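You operate a simulated robot arm through the tools that you are given. There is no shell and no other tool. Be economical: measure what you need, move in short steps, check, and stop when the job is done.

Carry out the task below with a simulated robot arm. There is one attempt and no reset: what you move stays moved.

Task
Fetch the DN25 short pipe from the top of the evaporator stand and stand it on top of the filter cup there.

It is judged by the outcome, as a careful person would: the job done as asked, and still so three seconds after it is handed in. It fails if anything else is knocked over, pushed out of place, dropped, spilled or broken.

Robot
A 6-joint arm with a two-finger parallel gripper, fixed in place. Base frame: the origin is at the foot of the arm, x ahead of it, y to its left, z up; the work surface is at about z = 850. Units: mm, degrees, N and s.
With the tool pointing down near the work surface it reaches from about 260 to 680 mm from the base axis. Its first joint turns from -66.0 to 66.0 degrees. Payload 2.9 kg.
The tool frame sits at the grasp point between the pads (the TCP): z along the fingers, y along the line on which they close. The tips reach 30 mm beyond it. The gripper opens to 110 mm. The fingers are 20 mm wide and 10 mm thick; the gripper's body (48 by 112 mm) begins 55 mm behind the TCP.
Orientation is told as [roll, pitch, yaw] about the base's x, y, z axes, in that order, counted from this pose: with the fingers straight down and closing along the base's y, the tool's x points along the base's -x, its y along +y and its z along -z.

Tools
- The arm moves only by the tool servo_tool. Its argument "plan" is a list of rows, each a list of 3 entries, a list of its own where there are three numbers: the shift along the tool's x, y, z in cm, then the turn, a rotation vector about the tool's x, y, z in degrees, then the finger opening in cm, from 0 to 11. In form: [[[tx, ty, tz], [ax, ay, az], claw], ...]. A call has 1 to 8 rows; each row is the pose to reach, as a shift and turn from the pose commanded when the call began, along the tool's axes at that moment. Each row takes 0.2 s and may step no farther than 50 mm and 8.6 degrees from the row before; otherwise, or with a gripper value out of range, the whole call is refused. Where a pose cannot be reached the arm comes as near as it can. A force on the tool above 40 N (or 10 N above the force at the start of the call, whichever is more), or a blocked arm, ends the call early, and 0.2 s more pass. Each finger travels about 108 mm/s and halts on what it meets, pressing with about 27 N; the grip force reading is that of the motor and also rises with nothing between the fingers. The clock runs only during rows and for 0.2 s after the last one: add rows that repeat a pose to give the fingers time. It gives the time, the measured TCP pose, the force on the tool (base axes), the opening and the grip force at its end, in the units of the frame above (readings bear some noise), and new pictures: "show" is both (left out), scene, wrist or none.
- Cameras (640 x 400 px; columns grow to the right, rows downward): "scene" is fixed at [93.7, 454.8, 1379.3]; the picture's right is [-0.53, -0.85, 0.00], its down [-0.52, 0.32, -0.79] and it looks along [0.67, -0.42, -0.61] (base axes); focal length 279 px, centre (320, 200). "wrist" rides on the gripper at [72, 17, -103] in the tool frame; the picture's right is [-0.23, 0.97, 0.00], its down [-0.76, -0.18, -0.62] and it looks along [-0.61, -0.14, 0.78] (tool axes); focal length 222 px, centre (320, 200). There is no depth. A picture from a camera that has moved, and an enlarged one, comes with that camera's place and axes in the base frame and with its lens.
- inspect(camera, box): a new picture of the part [left, top, right, bottom] of that camera's present view, enlarged. It takes no simulated time.
- hand_in(): hands the job in; it is judged then, once.

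Work in short steps. Places have to be worked out from the pictures, the camera data and where the tool is seen: move nearer, look again, correct. Check each grasp and each placing, and mend what went wrong. You have 90 turns and 170 pictures in all, those below and enlarged ones among them. Open the gripper and draw the arm clear of the work before you hand the job in, unless the task says otherwise; then end with one line.

The tools are called after "Call:" by a JSON object that holds its "fn" and its "kwargs". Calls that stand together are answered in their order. servo_tool: Moves the arm, as the interface text tells. Its arguments: {"type":"object","properties":{"plan":{"type":"array","items":{"type":"array"}},"show":{"type":"string","enum":["both","scene","wrist","none"]}},"required":["plan"]} The other tools are called the same way: inspect (camera, box) takes an enlarged picture of a part of a camera's view; hand_in () hands the job in.

At the start:

```text
time: 0.0
tool_pos: [429.0, 109.8, 1185.1]
ee_rot: [-0.1, -0.1, 0.0]
wrist_force: [1.1, -0.1, -0.3]
grip_width: 109.8
finger_force: 0.0
```

scene: 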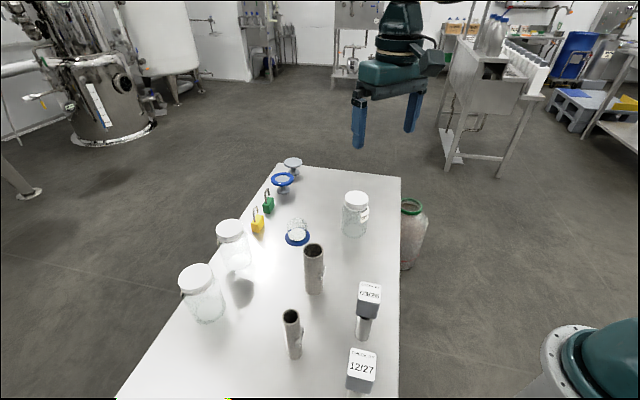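
wrist: 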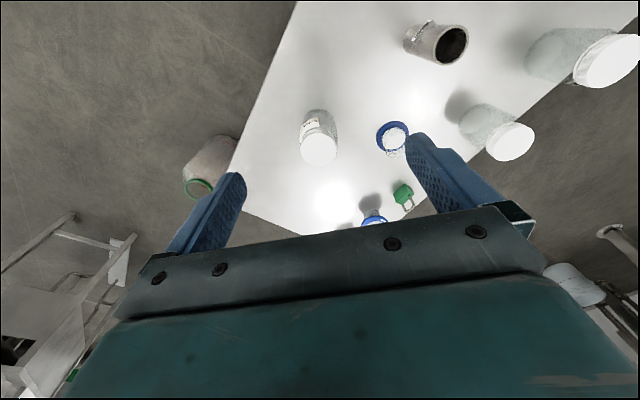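

I'll look closely at the scene objects before moving anything.

Call:
{"fn": "inspect", "kwargs": {"camera": "scene", "box": [220, 140, 420, 265]}}

Call:
{"fn": "inspect", "kwargs": {"camera": "scene", "box": [240, 230, 440, 400]}}

Call:
{"fn": "inspect", "kwargs": {"camera": "wrist", "box": [280, 0, 640, 225]}}

```text
3.20 times, centred on (320, 202) of scene
camera zoom: at [93.7, 454.8, 1379.3], right [-0.53, -0.85, 0.0], down [-0.52, 0.32, -0.79], along [0.67, -0.42, -0.61], focal length 894 px, centre (320, 192)
```

zoom: 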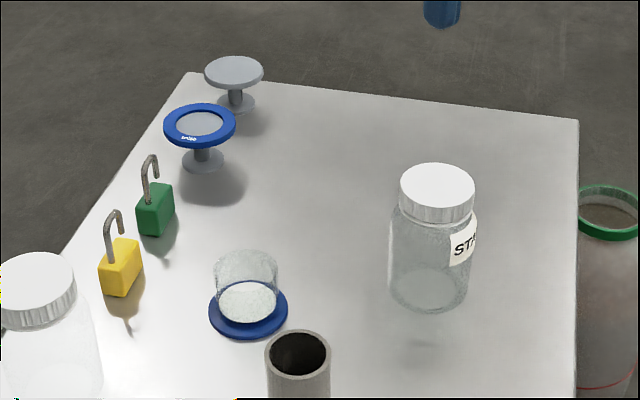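

```text
2.35 times, centred on (340, 315) of scene
camera zoom: at [93.7, 454.8, 1379.3], right [-0.53, -0.85, 0.0], down [-0.52, 0.32, -0.79], along [0.67, -0.42, -0.61], focal length 657 px, centre (273, -71)
```

zoom: 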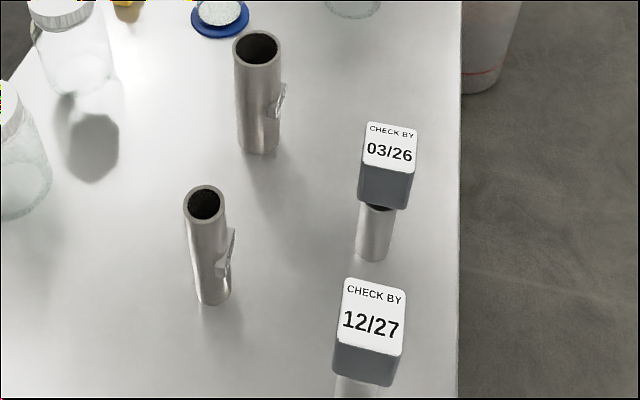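

```text
1.78 times, centred on (460, 112) of wrist
camera zoom: at [357.7, 127.9, 1288.2], right [0.23, 0.97, 0.0], down [0.76, -0.18, 0.62], along [0.61, -0.14, -0.78], focal length 395 px, centre (71, 356)
```

zoom: 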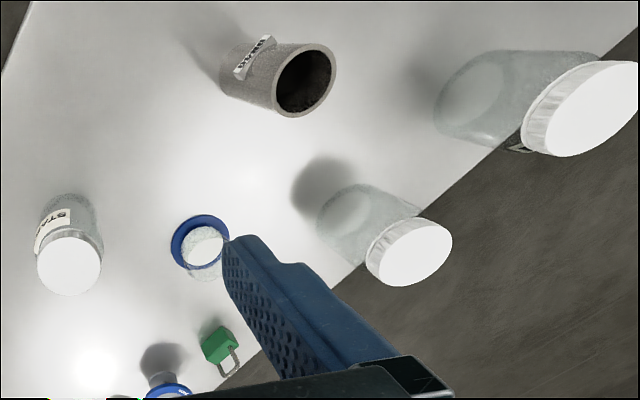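

The bigger pipe's tag is visible to the wrist camera, so I'll zoom in to read it.

Call:
{"fn": "inspect", "kwargs": {"camera": "wrist", "box": [395, 10, 475, 60]}}

Call:
{"fn": "inspect", "kwargs": {"camera": "scene", "box": [265, 205, 329, 245]}}

Call:
{"fn": "inspect", "kwargs": {"camera": "scene", "box": [270, 300, 334, 370]}}

```text
8.00 times, centred on (435, 35) of wrist
camera zoom: at [357.7, 127.9, 1288.2], right [0.23, 0.97, 0.0], down [0.76, -0.18, 0.62], along [0.61, -0.14, -0.78], focal length 1777 px, centre (-600, 1520)
```

zoom: 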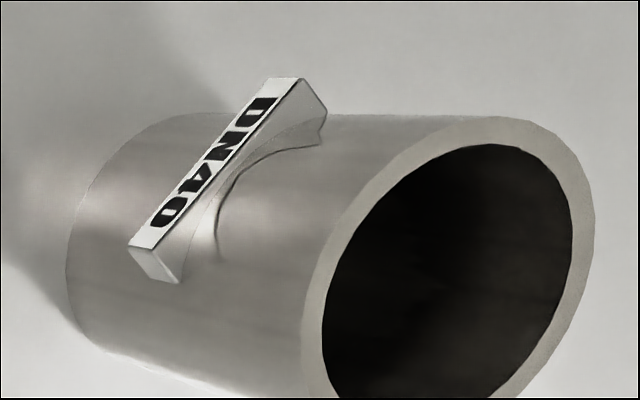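

```text
10.00 times, centred on (297, 225) of scene
camera zoom: at [93.7, 454.8, 1379.3], right [-0.53, -0.85, 0.0], down [-0.52, 0.32, -0.79], along [0.67, -0.42, -0.61], focal length 2794 px, centre (550, -50)
```

zoom: 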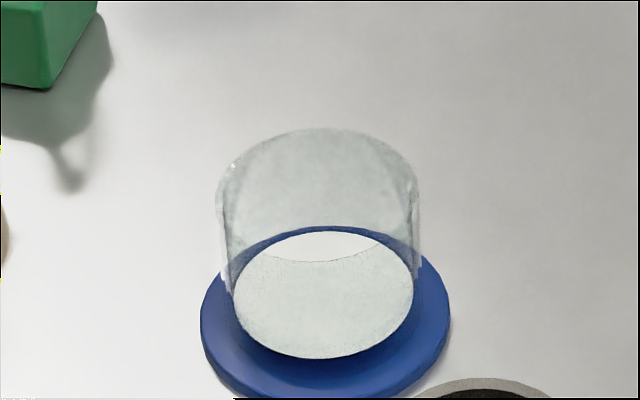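

```text
5.71 times, centred on (302, 335) of scene
camera zoom: at [93.7, 454.8, 1379.3], right [-0.53, -0.85, 0.0], down [-0.52, 0.32, -0.79], along [0.67, -0.42, -0.61], focal length 1596 px, centre (423, -571)
```

zoom: 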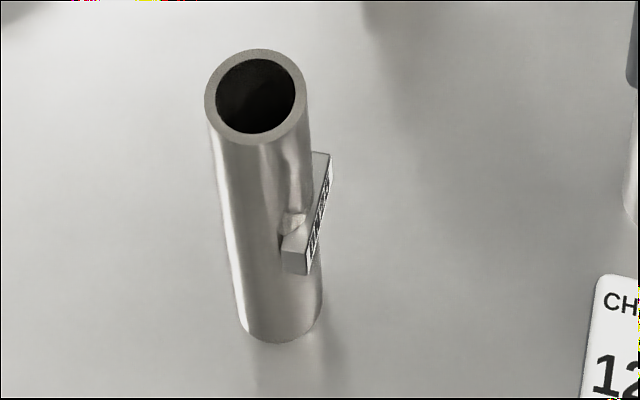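

The big one is DN40, so the slim one is probably DN25; I'll check its tag later. Next I look at the candidates for the filter cup and at the cube supports.

Call:
{"fn": "inspect", "kwargs": {"camera": "scene", "box": [260, 150, 324, 206]}}

Call:
{"fn": "inspect", "kwargs": {"camera": "scene", "box": [330, 270, 410, 400]}}

Call:
{"fn": "inspect", "kwargs": {"camera": "wrist", "box": [330, 180, 420, 236]}}

Call:
{"fn": "inspect", "kwargs": {"camera": "wrist", "box": [360, 110, 424, 150]}}

```text
7.14 times, centred on (292, 178) of scene
camera zoom: at [93.7, 454.8, 1379.3], right [-0.53, -0.85, 0.0], down [-0.52, 0.32, -0.79], along [0.67, -0.42, -0.61], focal length 1995 px, centre (520, 357)
```

zoom: 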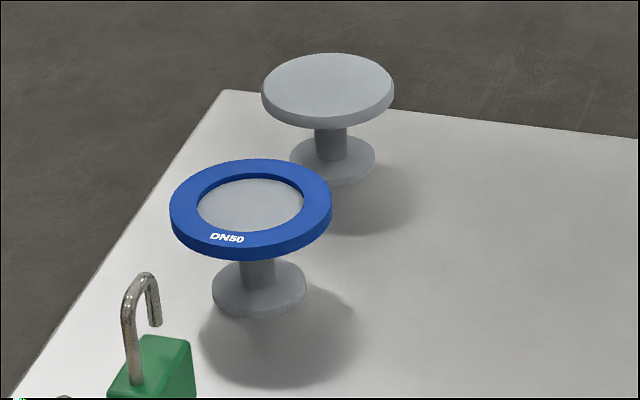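

```text
3.08 times, centred on (370, 335) of scene
camera zoom: at [93.7, 454.8, 1379.3], right [-0.53, -0.85, 0.0], down [-0.52, 0.32, -0.79], along [0.67, -0.42, -0.61], focal length 860 px, centre (166, -215)
```

zoom: 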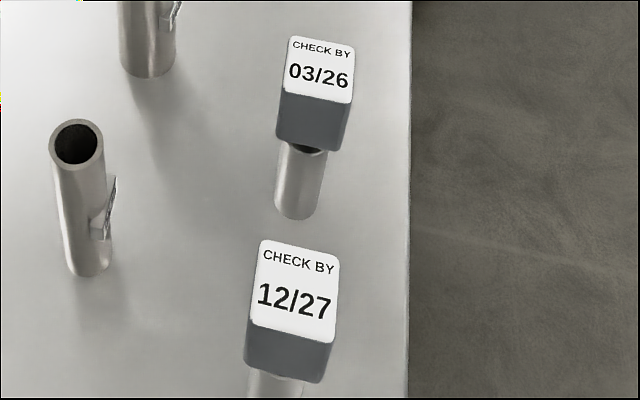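

```text
7.11 times, centred on (375, 208) of wrist
camera zoom: at [357.7, 127.9, 1288.2], right [0.23, 0.97, 0.0], down [0.76, -0.18, 0.62], along [0.61, -0.14, -0.78], focal length 1580 px, centre (-71, 143)
```

zoom: 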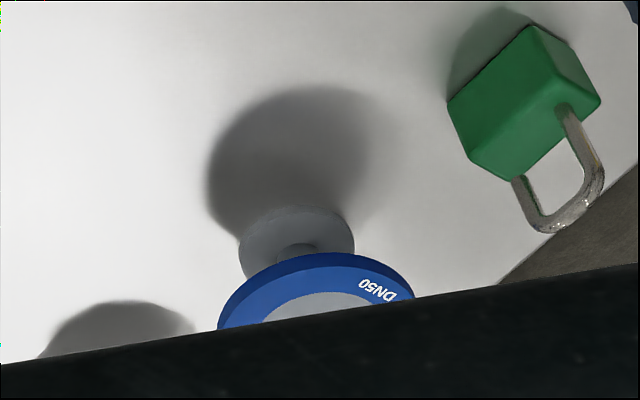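

```text
10.00 times, centred on (392, 130) of wrist
camera zoom: at [357.7, 127.9, 1288.2], right [0.23, 0.97, 0.0], down [0.76, -0.18, 0.62], along [0.61, -0.14, -0.78], focal length 2221 px, centre (-400, 900)
```

zoom: 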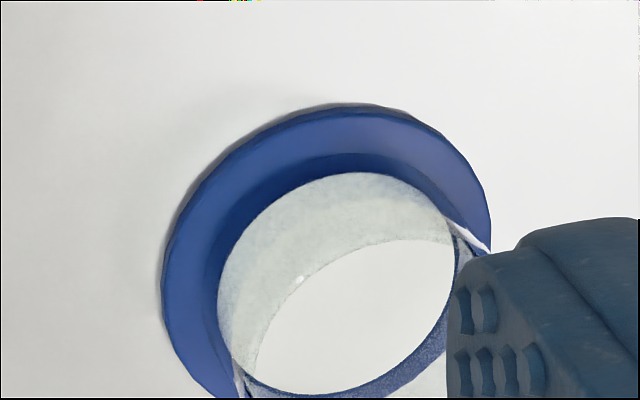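

The glass cup with the blue flange is likely the filter cup. I'll swing the wrist camera to look along +y, staying high, to read the slim pipe's tag and see what is under the cubes.

Call:
{"fn": "servo_tool", "kwargs": {"plan": [[[1.5, 0.5, 0.4], [0, 0, -8.5], 11], [[3, 1, 0.8], [0, 0, -17], 11], [[4.5, 1.4, 1.2], [0, 0, -25.5], 11], [[6, 1.9, 1.6], [0, 0, -34], 11], [[7.5, 2.4, 2], [0, 0, -42.5], 11], [[9, 2.8, 2.4], [0, 0, -51], 11], [[10.5, 3.3, 2.8], [0, 0, -59.5], 11], [[12, 3.8, 3], [0, 0, -68], 11]]}}

```text
time: 1.8
tool_pos: [309.5, 148.3, 1154.2]
ee_rot: [-0.1, 0.0, 68.2]
wrist_force: [0.4, -0.5, -0.1]
grip_width: 110.2
finger_force: 0.1
camera wrist: at [267.8, 88.5, 1257.1], right [-0.82, 0.57, 0.0], down [0.45, 0.64, 0.62], along [0.36, 0.51, -0.78], focal length 222 px, centre (320, 200)
```

scene: 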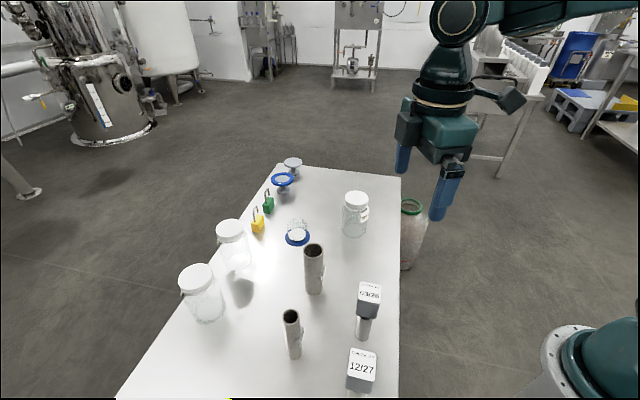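
wrist: 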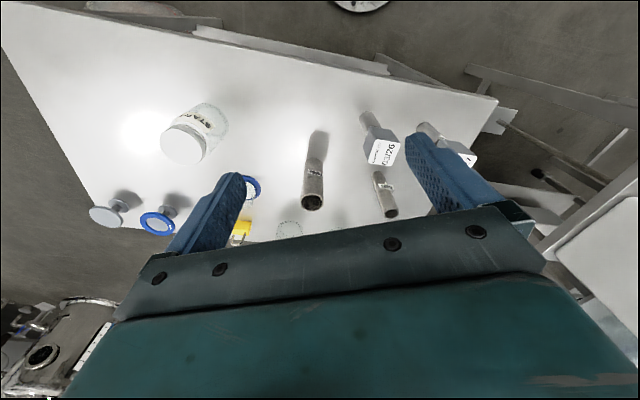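

Both pipes and the cubes are in the wrist view, so I zoom in on them.

Call:
{"fn": "inspect", "kwargs": {"camera": "wrist", "box": [350, 160, 414, 225]}}

Call:
{"fn": "inspect", "kwargs": {"camera": "wrist", "box": [350, 100, 490, 180]}}

Call:
{"fn": "inspect", "kwargs": {"camera": "wrist", "box": [230, 165, 280, 205]}}

```text
6.15 times, centred on (382, 192) of wrist
camera zoom: at [267.8, 88.5, 1257.1], right [-0.82, 0.57, 0.0], down [0.45, 0.64, 0.62], along [0.36, 0.51, -0.78], focal length 1367 px, centre (-62, 246)
```

zoom: 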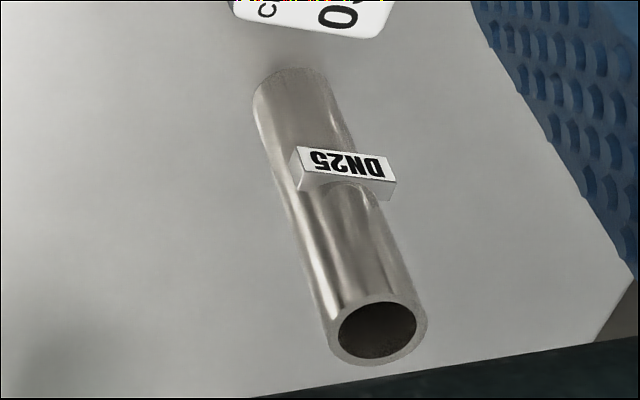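

```text
4.57 times, centred on (420, 140) of wrist
camera zoom: at [267.8, 88.5, 1257.1], right [-0.82, 0.57, 0.0], down [0.45, 0.64, 0.62], along [0.36, 0.51, -0.78], focal length 1015 px, centre (-137, 474)
```

zoom: 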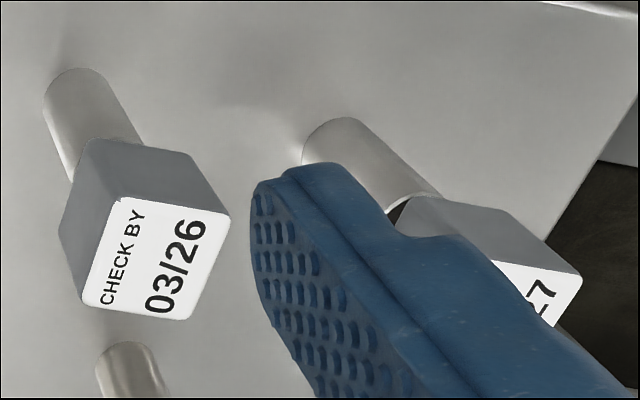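

```text
10.00 times, centred on (255, 185) of wrist
camera zoom: at [267.8, 88.5, 1257.1], right [-0.82, 0.57, 0.0], down [0.45, 0.64, 0.62], along [0.36, 0.51, -0.78], focal length 2221 px, centre (970, 350)
```

zoom: 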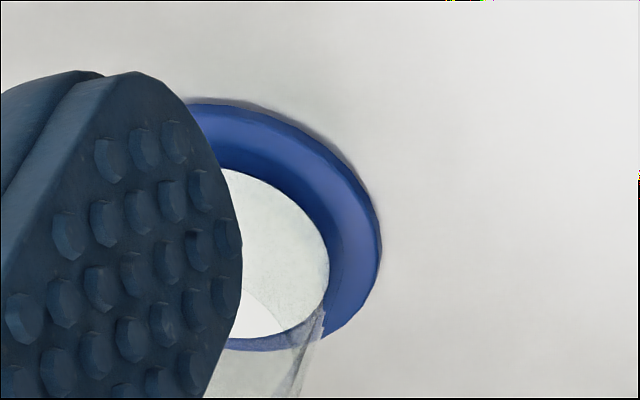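

The slim pipe's tag reads DN25. From both views I put its top at about (314, 370, 972), with its tag at about z 922 and the cubes reaching about z 1000. I'll go over it while staying high, then look.

Call:
{"fn": "servo_tool", "kwargs": {"plan": [[[-4, 1.5, 0], [0, 0, 0], 8], [[-8, 3, 0], [0, 0, 0], 7], [[-12, 4.5, 0], [0, 0, 0], 7], [[-16, 6, 0], [0, 0, 0], 7], [[-20.8, 7.8, 0], [0, 0, 0], 7], [[-20.8, 7.8, 4], [0, 0, 0], 7], [[-20.8, 7.8, 8], [0, 0, 0], 7], [[-20.8, 7.8, 10.4], [0, 0, 0], 7]]}}

```text
refused: row 5 steps farther than a row can; nothing moved
```

Row 5 went slightly over the step limit, so I'll even out the steps.

Call:
{"fn": "servo_tool", "kwargs": {"plan": [[[-4.2, 1.6, 0], [0, 0, 0], 8], [[-8.4, 3.2, 0], [0, 0, 0], 7], [[-12.6, 4.7, 0], [0, 0, 0], 7], [[-16.8, 6.3, 0], [0, 0, 0], 7], [[-20.8, 7.8, 0], [0, 0, 0], 7], [[-20.8, 7.8, 4], [0, 0, 0], 7], [[-20.8, 7.8, 8], [0, 0, 0], 7], [[-20.8, 7.8, 10.4], [0, 0, 0], 7]]}}

```text
time: 3.6
tool_pos: [316.5, 369.8, 1049.6]
ee_rot: [0.0, 0.0, 68.0]
wrist_force: [0.1, -0.1, 0.5]
grip_width: 69.9
finger_force: 0.0
camera wrist: at [273.6, 309.8, 1152.7], right [-0.82, 0.58, 0.0], down [0.45, 0.64, 0.62], along [0.36, 0.51, -0.78], focal length 222 px, centre (320, 200)
```

scene: 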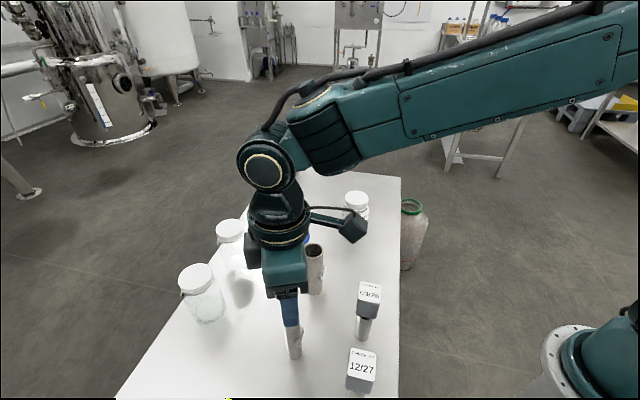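
wrist: 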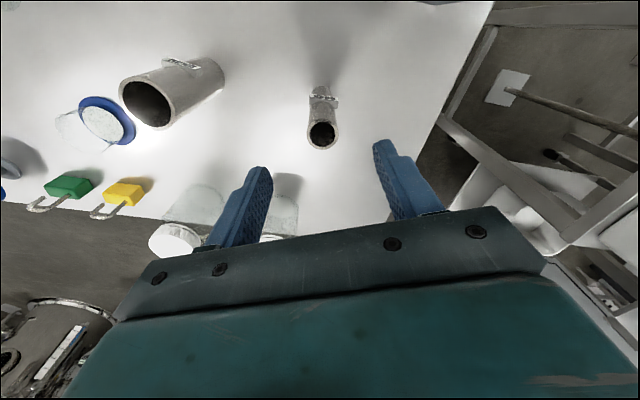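

The wrist view puts the pipe top at (314.6, 370.5), about 2 mm off the TCP. I'll correct that and lower to z≈960, so the tips stay above the tag.

Call:
{"fn": "servo_tool", "kwargs": {"plan": [[[0, 0.2, 3], [0, 0, 0], 7], [[0, 0.2, 5.5], [0, 0, 0], 7], [[0, 0.2, 7.5], [0, 0, 0], 7], [[0, 0.2, 8.9], [0, 0, 0], 7]]}}

```text
time: 4.6
tool_pos: [312.8, 370.9, 959.2]
ee_rot: [0.1, 0.0, 68.0]
wrist_force: [-1.3, 0.2, -0.8]
grip_width: 70.0
finger_force: 0.1
camera wrist: at [269.9, 310.4, 1062.7], right [-0.82, 0.58, 0.0], down [0.45, 0.64, 0.62], along [0.36, 0.51, -0.78], focal length 222 px, centre (320, 200)
```

scene: 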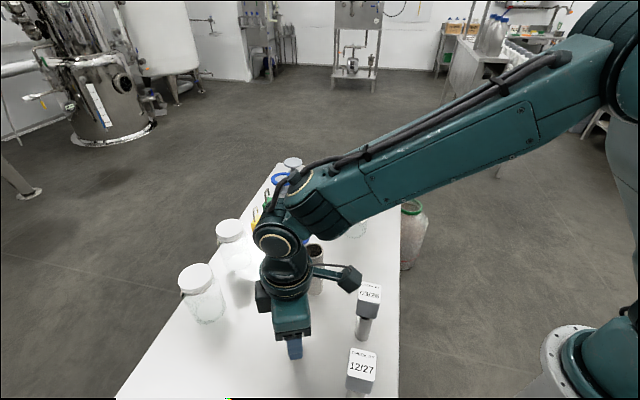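
wrist: 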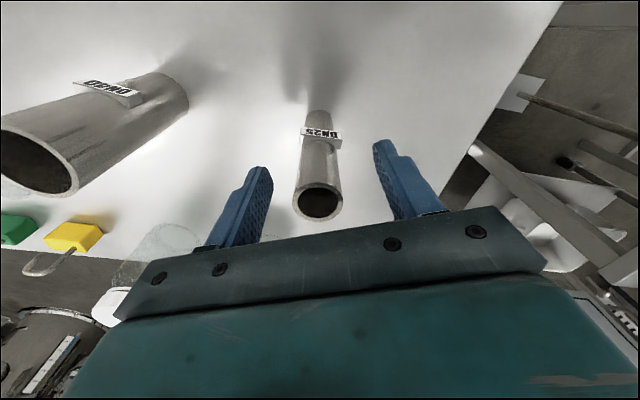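

The pipe is centred between the fingers, so I'll close on it.

Call:
{"fn": "servo_tool", "kwargs": {"plan": [[[0, 0, 0], [0, 0, 0], 4.5], [[0, 0, 0], [0, 0, 0], 3.2], [[0, 0, 0], [0, 0, 0], 2.0], [[0, 0, 0], [0, 0, 0], 2.0]], "show": "wrist"}}

```text
time: 5.6
tool_pos: [312.2, 369.9, 958.8]
ee_rot: [-0.1, 0.0, 68.0]
wrist_force: [-0.1, 0.2, 0.0]
grip_width: 27.4
finger_force: 27.4
camera wrist: at [269.9, 310.3, 1063.0], right [-0.82, 0.58, 0.0], down [0.45, 0.64, 0.62], along [0.36, 0.51, -0.78], focal length 222 px, centre (320, 200)
```

wrist: 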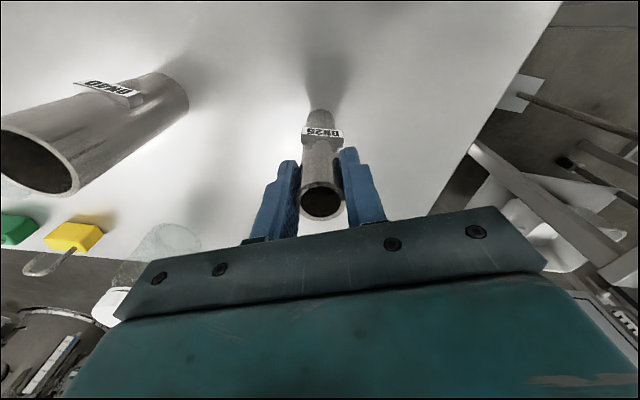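

Gripped at 27.4 mm width with 27 N. I'll lift straight up so the pipe bottom clears the neighbouring pipe and jars.

Call:
{"fn": "servo_tool", "kwargs": {"plan": [[[0, 0, -1], [0, 0, 0], 2], [[0, 0, -3], [0, 0, 0], 2], [[0, 0, -6], [0, 0, 0], 2], [[0, 0, -9], [0, 0, 0], 2], [[0, 0, -12], [0, 0, 0], 2], [[0, 0, -15], [0, 0, 0], 2], [[0, 0, -18], [0, 0, 0], 2], [[0, 0, -18], [0, 0, 0], 2]]}}

```text
time: 7.4
tool_pos: [313.5, 371.9, 1144.7]
ee_rot: [-0.1, 0.0, 68.0]
wrist_force: [0.6, 0.5, -0.5]
grip_width: 27.5
finger_force: 27.0
camera wrist: at [270.8, 312.0, 1247.3], right [-0.82, 0.58, 0.0], down [0.45, 0.64, 0.62], along [0.36, 0.51, -0.78], focal length 222 px, centre (320, 200)
```

scene: 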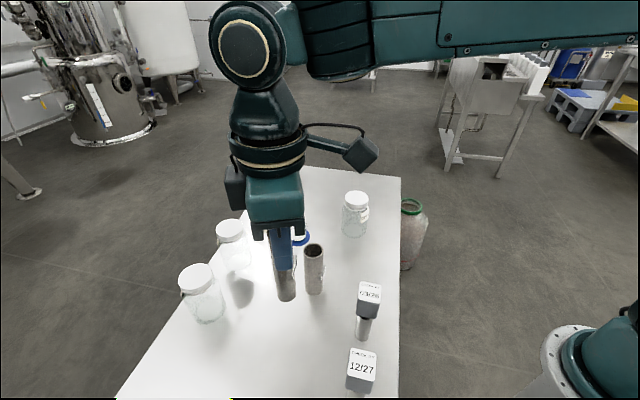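
wrist: 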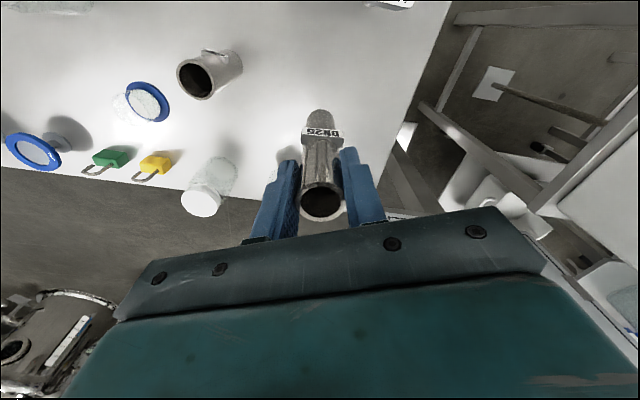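

The pipe lifted cleanly. The cup is in the wrist view, so I'll zoom in to see its top and position.

Call:
{"fn": "inspect", "kwargs": {"camera": "wrist", "box": [110, 75, 180, 130]}}

```text
7.27 times, centred on (145, 102) of wrist
camera zoom: at [270.8, 312.0, 1247.3], right [-0.82, 0.58, 0.0], down [0.45, 0.64, 0.62], along [0.36, 0.51, -0.78], focal length 1615 px, centre (1593, 909)
```

zoom: 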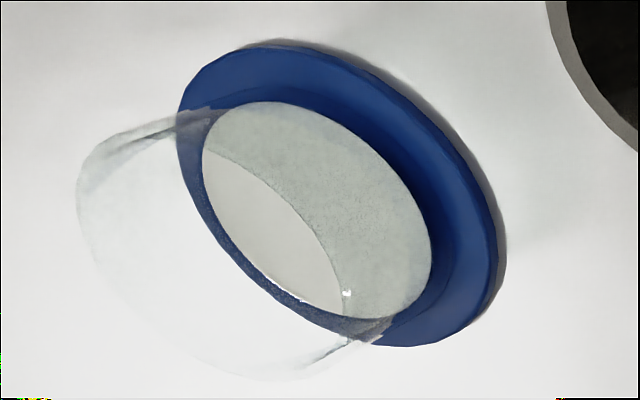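

The pipe is held upright with its bottom at about z 1035. The cup appears to be an open glass cylinder centred at about (569, 227), with its rim near z 893. I'll carry the pipe across at this height while turning the wrist slightly.

Call:
{"fn": "servo_tool", "kwargs": {"plan": [[[0.5, -3.6, 0], [0, 0, 3.5], 2], [[1, -7.3, 0], [0, 0, 7], 2], [[1.4, -10.9, 0], [0, 0, 10.5], 2], [[1.9, -14.6, 0], [0, 0, 14], 2], [[2.4, -18.2, 0], [0, 0, 17.5], 2], [[2.9, -21.9, 0], [0, 0, 21], 2], [[3.4, -25.5, 0], [0, 0, 24.5], 2], [[3.8, -29.2, 0], [0, 0, 28], 2]]}}

```text
time: 9.2
tool_pos: [570.4, 227.3, 1139.5]
ee_rot: [0.0, -0.1, 39.9]
wrist_force: [0.3, -1.2, -1.2]
grip_width: 27.5
finger_force: 27.4
camera wrist: at [504.5, 194.4, 1243.8], right [-0.45, 0.89, 0.0], down [0.7, 0.35, 0.62], along [0.56, 0.28, -0.78], focal length 222 px, centre (320, 200)
```

scene: 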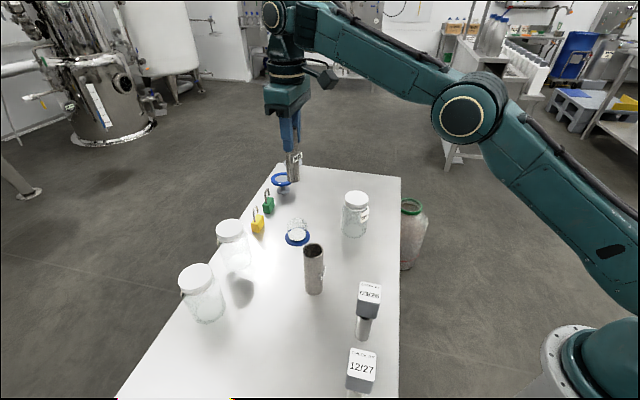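
wrist: 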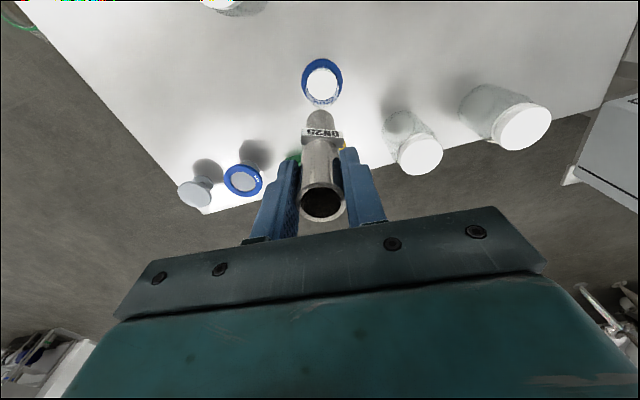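

The cup is now visible almost from above, so I'll zoom in.

Call:
{"fn": "inspect", "kwargs": {"camera": "wrist", "box": [282, 45, 362, 115]}}

Call:
{"fn": "inspect", "kwargs": {"camera": "scene", "box": [260, 140, 340, 255]}}

```text
5.71 times, centred on (322, 80) of wrist
camera zoom: at [504.5, 194.4, 1243.8], right [-0.45, 0.89, 0.0], down [0.7, 0.35, 0.62], along [0.56, 0.28, -0.78], focal length 1269 px, centre (309, 886)
```

zoom: 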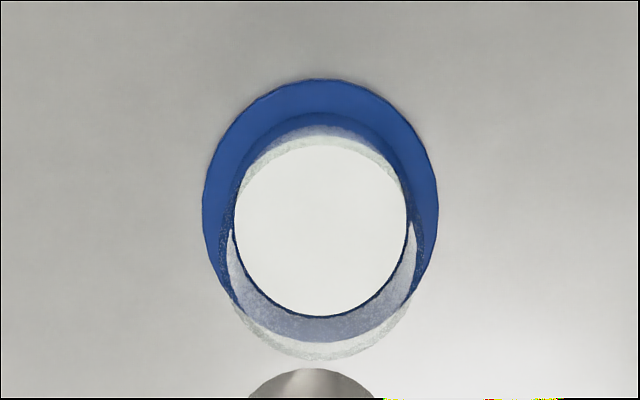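

```text
3.48 times, centred on (300, 198) of scene
camera zoom: at [93.7, 454.8, 1379.3], right [-0.53, -0.85, 0.0], down [-0.52, 0.32, -0.79], along [0.67, -0.42, -0.61], focal length 972 px, centre (390, 209)
```

zoom: 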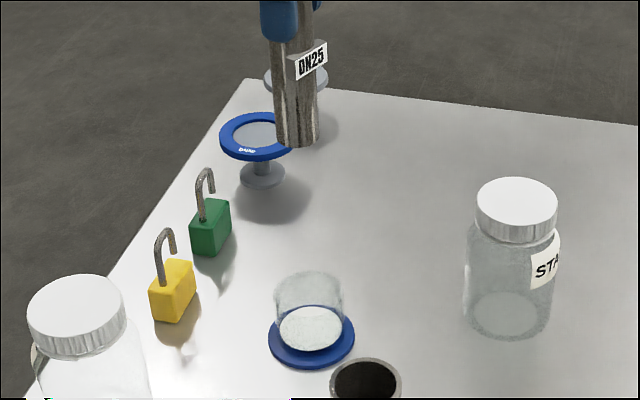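

The cup is open-topped with a white floor, centred at about (569, 230). I'll correct by about 2.5 mm and lower until the pipe bottom is just above the rim.

Call:
{"fn": "servo_tool", "kwargs": {"plan": [[[0, 0.27, 2], [0, 0, 0], 2], [[0, 0.27, 5], [0, 0, 0], 2], [[0, 0.27, 8], [0, 0, 0], 2], [[0, 0.27, 10.5], [0, 0, 0], 2], [[0, 0.27, 11.7], [0, 0, 0], 2], [[0, 0.27, 11.7], [0, 0, 0], 2]]}}

Call:
{"fn": "inspect", "kwargs": {"camera": "scene", "box": [265, 190, 345, 255]}}

Call:
{"fn": "inspect", "kwargs": {"camera": "wrist", "box": [270, 60, 370, 140]}}

```text
time: 10.6
tool_pos: [567.4, 226.6, 1027.5]
ee_rot: [0.0, 0.1, 40.0]
wrist_force: [-0.3, -0.3, -1.2]
grip_width: 27.5
finger_force: 27.0
camera wrist: at [502.1, 194.0, 1128.7], right [-0.45, 0.89, 0.0], down [0.7, 0.35, 0.62], along [0.56, 0.28, -0.78], focal length 222 px, centre (320, 200)
```

scene: 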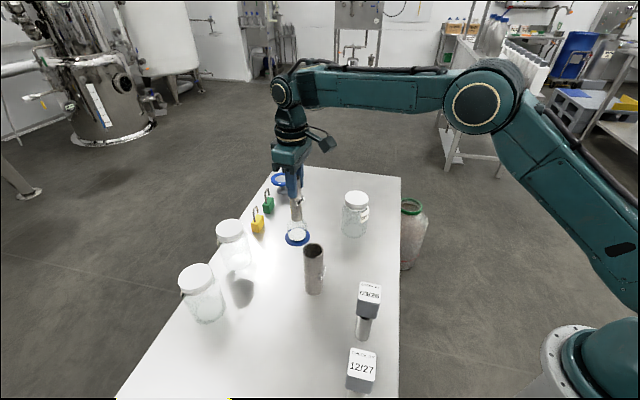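
wrist: 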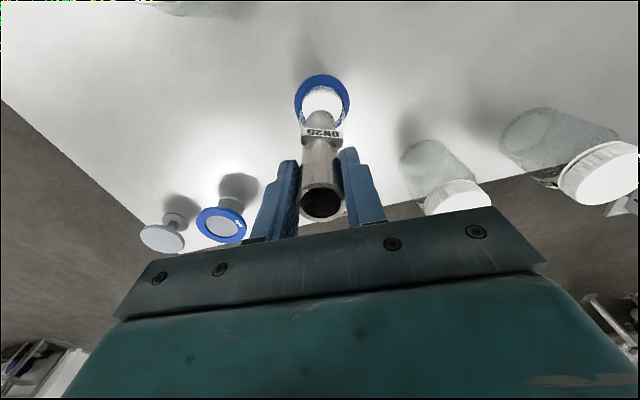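

```text
6.15 times, centred on (305, 222) of scene
camera zoom: at [93.7, 454.8, 1379.3], right [-0.53, -0.85, 0.0], down [-0.52, 0.32, -0.79], along [0.67, -0.42, -0.61], focal length 1719 px, centre (412, 62)
```

zoom: 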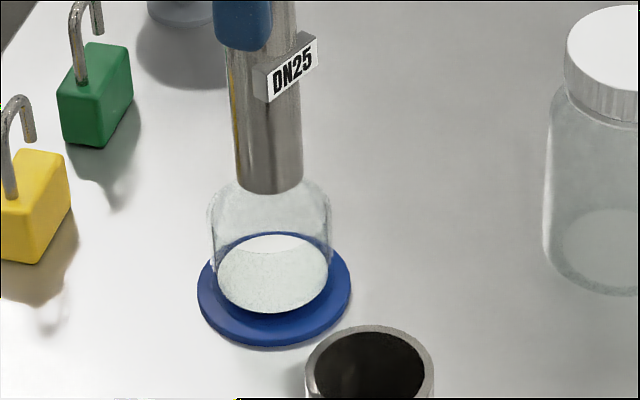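

```text
5.00 times, centred on (320, 100) of wrist
camera zoom: at [502.1, 194.0, 1128.7], right [-0.45, 0.89, 0.0], down [0.7, 0.35, 0.62], along [0.56, 0.28, -0.78], focal length 1111 px, centre (320, 700)
```

zoom: 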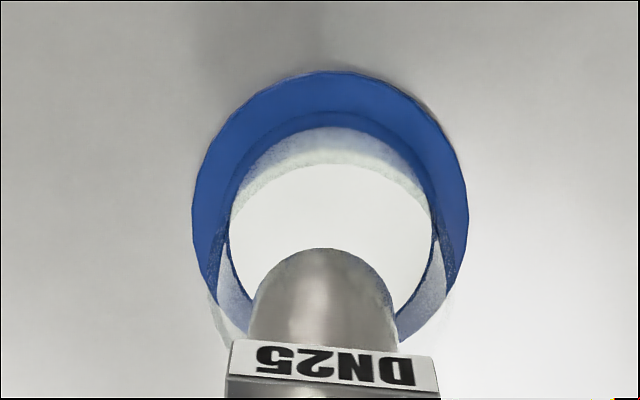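

The pipe axis is at about (570, 228) and the cup centre at about (567.5, 229). I'll shift about 2.5 mm and lower in small steps, watching the force.

Call:
{"fn": "servo_tool", "kwargs": {"plan": [[[0.13, 0.24, 0.5], [0, 0, 0], 2], [[0.13, 0.24, 1.2], [0, 0, 0], 2], [[0.13, 0.24, 1.8], [0, 0, 0], 2], [[0.13, 0.24, 2.4], [0, 0, 0], 2], [[0.13, 0.24, 3.0], [0, 0, 0], 2], [[0.13, 0.24, 3.5], [0, 0, 0], 2], [[0.13, 0.24, 4.0], [0, 0, 0], 2], [[0.13, 0.24, 4.0], [0, 0, 0], 2]], "show": "wrist"}}

Call:
{"fn": "inspect", "kwargs": {"camera": "scene", "box": [265, 190, 345, 255]}}

Call:
{"fn": "inspect", "kwargs": {"camera": "wrist", "box": [270, 70, 370, 150]}}

```text
time: 12.4
tool_pos: [565.8, 229.4, 985.2]
ee_rot: [-0.1, 0.0, 40.0]
wrist_force: [0.2, 0.3, -1.5]
grip_width: 27.4
finger_force: 26.4
camera wrist: at [500.1, 196.8, 1087.1], right [-0.45, 0.89, 0.0], down [0.7, 0.35, 0.62], along [0.56, 0.28, -0.78], focal length 222 px, centre (320, 200)
```

wrist: 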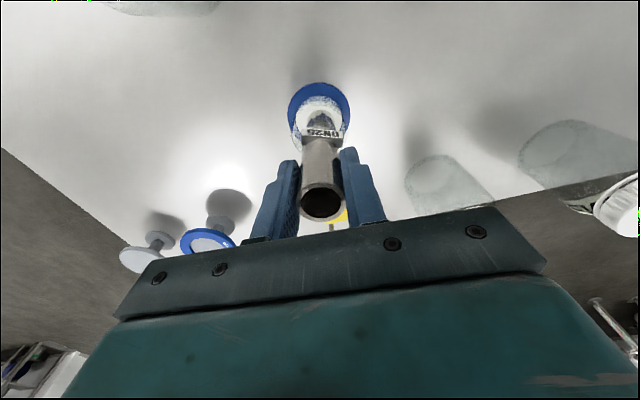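

```text
6.15 times, centred on (305, 222) of scene
camera zoom: at [93.7, 454.8, 1379.3], right [-0.53, -0.85, 0.0], down [-0.52, 0.32, -0.79], along [0.67, -0.42, -0.61], focal length 1719 px, centre (412, 62)
```

zoom: 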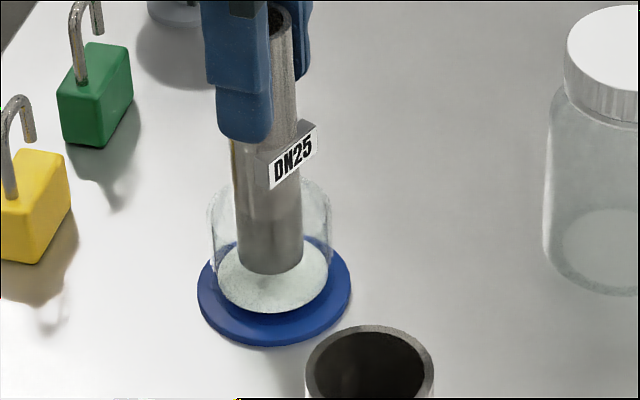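

```text
5.00 times, centred on (320, 110) of wrist
camera zoom: at [500.1, 196.8, 1087.1], right [-0.45, 0.89, 0.0], down [0.7, 0.35, 0.62], along [0.56, 0.28, -0.78], focal length 1111 px, centre (320, 650)
```

zoom: 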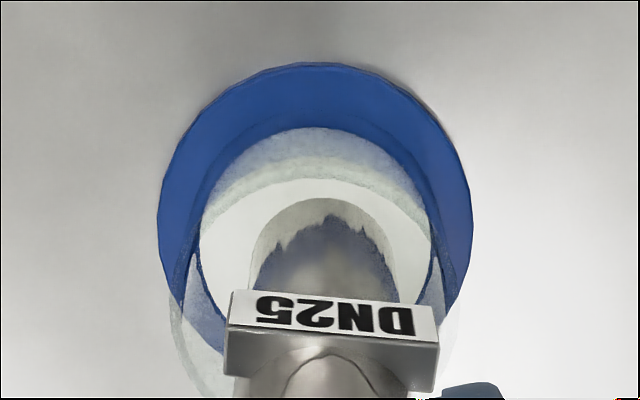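

The pipe is inside the open cup, touching nothing, with its bottom about 15 mm above the floor. I'll nudge it 2 mm towards centre and continue down slowly.

Call:
{"fn": "servo_tool", "kwargs": {"plan": [[[0.13, -0.15, 0.2], [0, 0, 0], 2], [[0.13, -0.15, 0.5], [0, 0, 0], 2], [[0.13, -0.15, 0.8], [0, 0, 0], 2], [[0.13, -0.15, 1.1], [0, 0, 0], 2], [[0.13, -0.15, 1.1], [0, 0, 0], 2]], "show": "none"}}

Call:
{"fn": "inspect", "kwargs": {"camera": "scene", "box": [270, 205, 330, 250]}}

```text
time: 13.6
tool_pos: [566.9, 227.3, 974.9]
ee_rot: [0.0, 0.0, 40.0]
wrist_force: [0.5, 1.0, -0.5]
grip_width: 27.3
finger_force: 26.6
```

```text
8.89 times, centred on (300, 228) of scene
camera zoom: at [93.7, 454.8, 1379.3], right [-0.53, -0.85, 0.0], down [-0.52, 0.32, -0.79], along [0.67, -0.42, -0.61], focal length 2483 px, centre (498, -44)
```

zoom: 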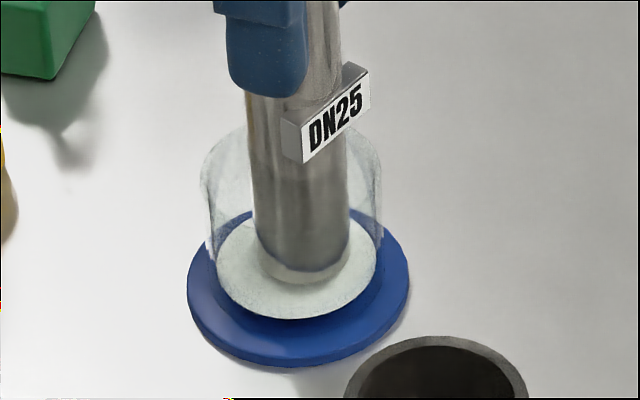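

The reflection in the floor shows only a few mm of gap, and the pipe is well centred. I'll go down in 1 mm steps.

Call:
{"fn": "servo_tool", "kwargs": {"plan": [[[0, 0, 0.1], [0, 0, 0], 2], [[0, 0, 0.2], [0, 0, 0], 2], [[0, 0, 0.3], [0, 0, 0], 2], [[0, 0, 0.4], [0, 0, 0], 2], [[0, 0, 0.4], [0, 0, 0], 2]], "show": "none"}}

Call:
{"fn": "inspect", "kwargs": {"camera": "scene", "box": [270, 205, 330, 250]}}

```text
time: 14.8
tool_pos: [565.1, 226.4, 970.2]
ee_rot: [0.1, -0.1, 40.1]
wrist_force: [0.3, 0.1, -0.4]
grip_width: 27.5
finger_force: 27.0
```

```text
8.89 times, centred on (300, 228) of scene
camera zoom: at [93.7, 454.8, 1379.3], right [-0.53, -0.85, 0.0], down [-0.52, 0.32, -0.79], along [0.67, -0.42, -0.61], focal length 2483 px, centre (498, -44)
```

zoom: 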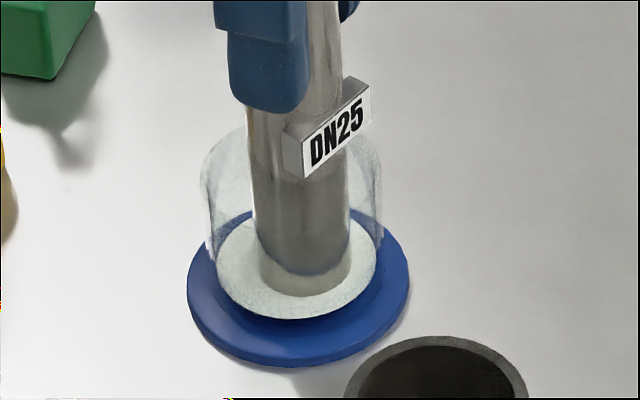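

No contact yet; the light band on the pipe looks like the floor reflecting in the metal. I'll keep going down in 1 mm steps and watch the vertical force.

Call:
{"fn": "servo_tool", "kwargs": {"plan": [[[0, 0, 0.1], [0, 0, 0], 2], [[0, 0, 0.2], [0, 0, 0], 2], [[0, 0, 0.3], [0, 0, 0], 2], [[0, 0, 0.3], [0, 0, 0], 2]], "show": "none"}}

Call:
{"fn": "inspect", "kwargs": {"camera": "scene", "box": [270, 205, 330, 250]}}

```text
time: 15.8
tool_pos: [565.3, 226.3, 968.6]
ee_rot: [-0.1, -0.2, 40.1]
wrist_force: [-2.5, -1.2, 17.6]
grip_width: 27.5
finger_force: 27.2
```

```text
8.89 times, centred on (300, 228) of scene
camera zoom: at [93.3, 454.7, 1379.4], right [-0.53, -0.85, 0.0], down [-0.52, 0.32, -0.79], along [0.67, -0.42, -0.61], focal length 2483 px, centre (498, -44)
```

zoom: 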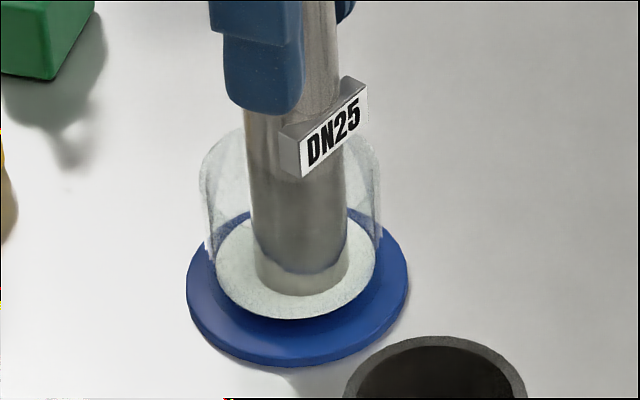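

Contact: 17.6 N upward, so the pipe is resting on the cup floor. I'll relieve the pressure by about 1.5 mm, check, and then open gently.

Call:
{"fn": "servo_tool", "kwargs": {"plan": [[[0, 0, -0.1], [0, 0, 0], 2], [[0, 0, -0.15], [0, 0, 0], 2], [[0, 0, -0.15], [0, 0, 0], 2]], "show": "none"}}

```text
time: 16.6
tool_pos: [566.2, 228.2, 968.2]
ee_rot: [-0.1, -0.2, 40.0]
wrist_force: [4.8, 0.4, 11.4]
grip_width: 27.3
finger_force: 26.9
```

There is still about 11 N on it, so I'll raise another 1 mm.

Call:
{"fn": "servo_tool", "kwargs": {"plan": [[[0, 0, -0.06], [0, 0, 0], 2], [[0, 0, -0.1], [0, 0, 0], 2], [[0, 0, -0.1], [0, 0, 0], 2]], "show": "none"}}

```text
time: 17.4
tool_pos: [565.5, 227.3, 967.1]
ee_rot: [0.1, 0.1, 40.0]
wrist_force: [1.2, 0.2, 4.8]
grip_width: 27.5
finger_force: 27.3
```

The force is down to about 5 N, so I'll release slowly.

Call:
{"fn": "servo_tool", "kwargs": {"plan": [[[0, 0, -0.05], [0, 0, 0], 2], [[0, 0, -0.05], [0, 0, 0], 2.7], [[0, 0, -0.05], [0, 0, 0], 3.0], [[0, 0, -0.05], [0, 0, 0], 3.6], [[0, 0, -0.05], [0, 0, 0], 4.5], [[0, 0, -0.05], [0, 0, 0], 6], [[0, 0, -0.05], [0, 0, 0], 6]]}}

Call:
{"fn": "inspect", "kwargs": {"camera": "scene", "box": [265, 170, 345, 250]}}

```text
time: 19.0
tool_pos: [566.2, 227.0, 970.7]
ee_rot: [-0.1, 0.0, 40.0]
wrist_force: [0.3, 0.2, 0.3]
grip_width: 59.6
finger_force: 0.1
camera wrist: at [499.8, 194.8, 1073.1], right [-0.45, 0.89, 0.0], down [0.7, 0.35, 0.62], along [0.56, 0.28, -0.78], focal length 222 px, centre (320, 200)
```

scene: 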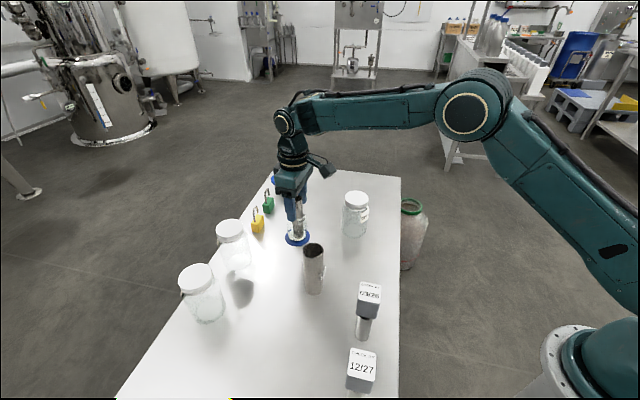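
wrist: 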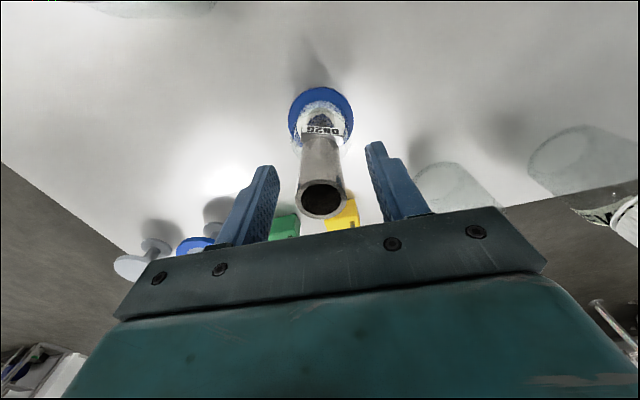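

```text
5.00 times, centred on (305, 210) of scene
camera zoom: at [93.7, 454.8, 1379.3], right [-0.53, -0.85, 0.0], down [-0.52, 0.32, -0.79], along [0.67, -0.42, -0.61], focal length 1397 px, centre (395, 150)
```

zoom: 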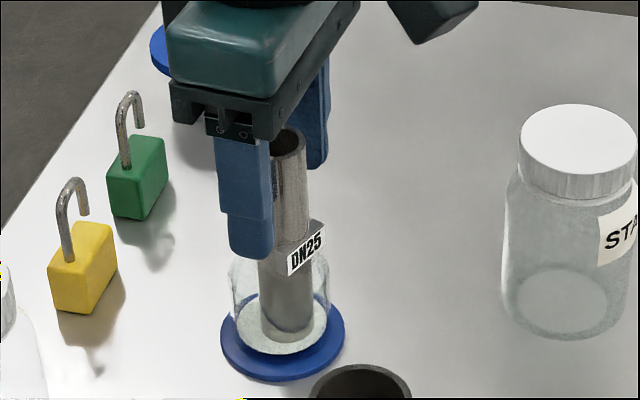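

The pipe stands free and upright in the cup. I'll raise the open gripper straight up and clear.

Call:
{"fn": "servo_tool", "kwargs": {"plan": [[[0, 0, -1.5], [0, 0, 0], 6], [[0, 0, -4], [0, 0, 0], 6], [[0, 0, -7], [0, 0, 0], 6], [[0, 0, -11], [0, 0, 0], 6], [[0, 0, -15], [0, 0, 0], 6], [[3, -3, -17], [0, 0, 0], 6], [[7, -5, -17], [0, 0, 0], 6], [[11, -6, -17], [0, 0, 0], 6]]}}

Call:
{"fn": "inspect", "kwargs": {"camera": "scene", "box": [255, 150, 355, 250]}}

```text
time: 20.8
tool_pos: [520.1, 108.9, 1142.0]
ee_rot: [0.1, -0.1, 40.0]
wrist_force: [0.6, -0.1, -0.3]
grip_width: 60.0
finger_force: 0.1
camera wrist: at [453.3, 76.9, 1243.7], right [-0.45, 0.89, 0.0], down [0.7, 0.35, 0.62], along [0.56, 0.28, -0.78], focal length 222 px, centre (320, 200)
```

scene: 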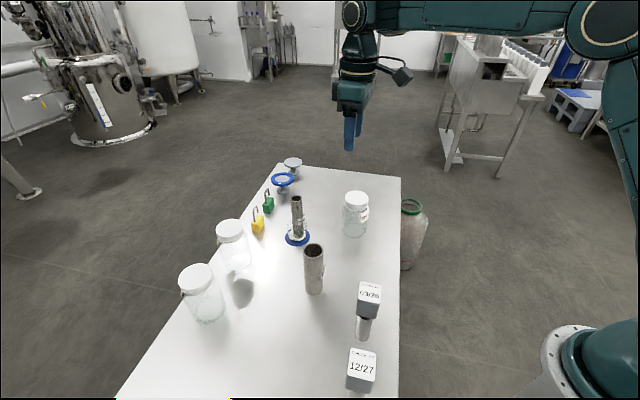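
wrist: 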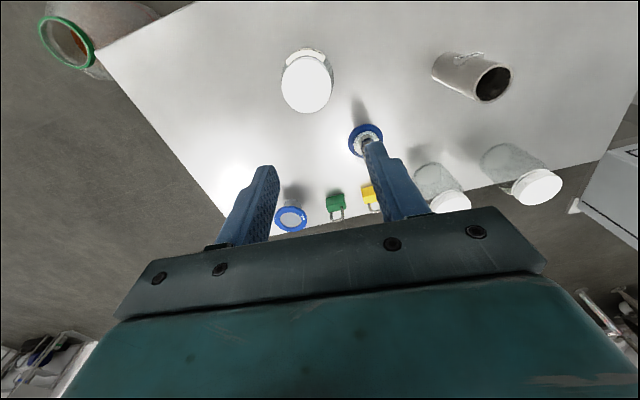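

```text
4.00 times, centred on (305, 200) of scene
camera zoom: at [93.7, 454.8, 1379.3], right [-0.53, -0.85, 0.0], down [-0.52, 0.32, -0.79], along [0.67, -0.42, -0.61], focal length 1117 px, centre (380, 200)
```

zoom: 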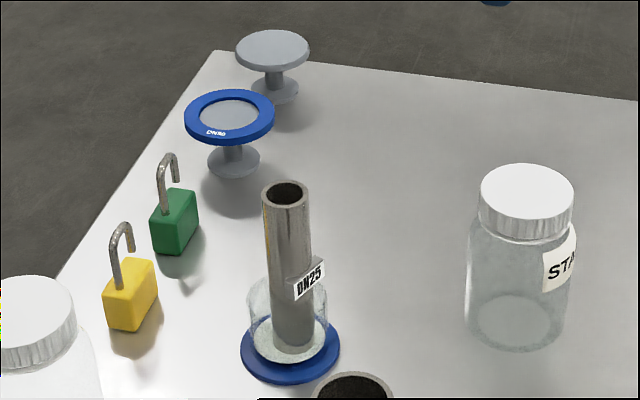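

The pipe stands upright in the filter cup, the other objects look undisturbed and the arm is clear, so I'm handing in.

Call:
{"fn": "hand_in", "kwargs": {}}

```text
The job is handed in.
```

The DN25 pipe is standing upright in the filter cup. The cup is open-topped and wider than the pipe, so the pipe rests on its floor inside rather than on the rim; the final pictures show nothing else moved.
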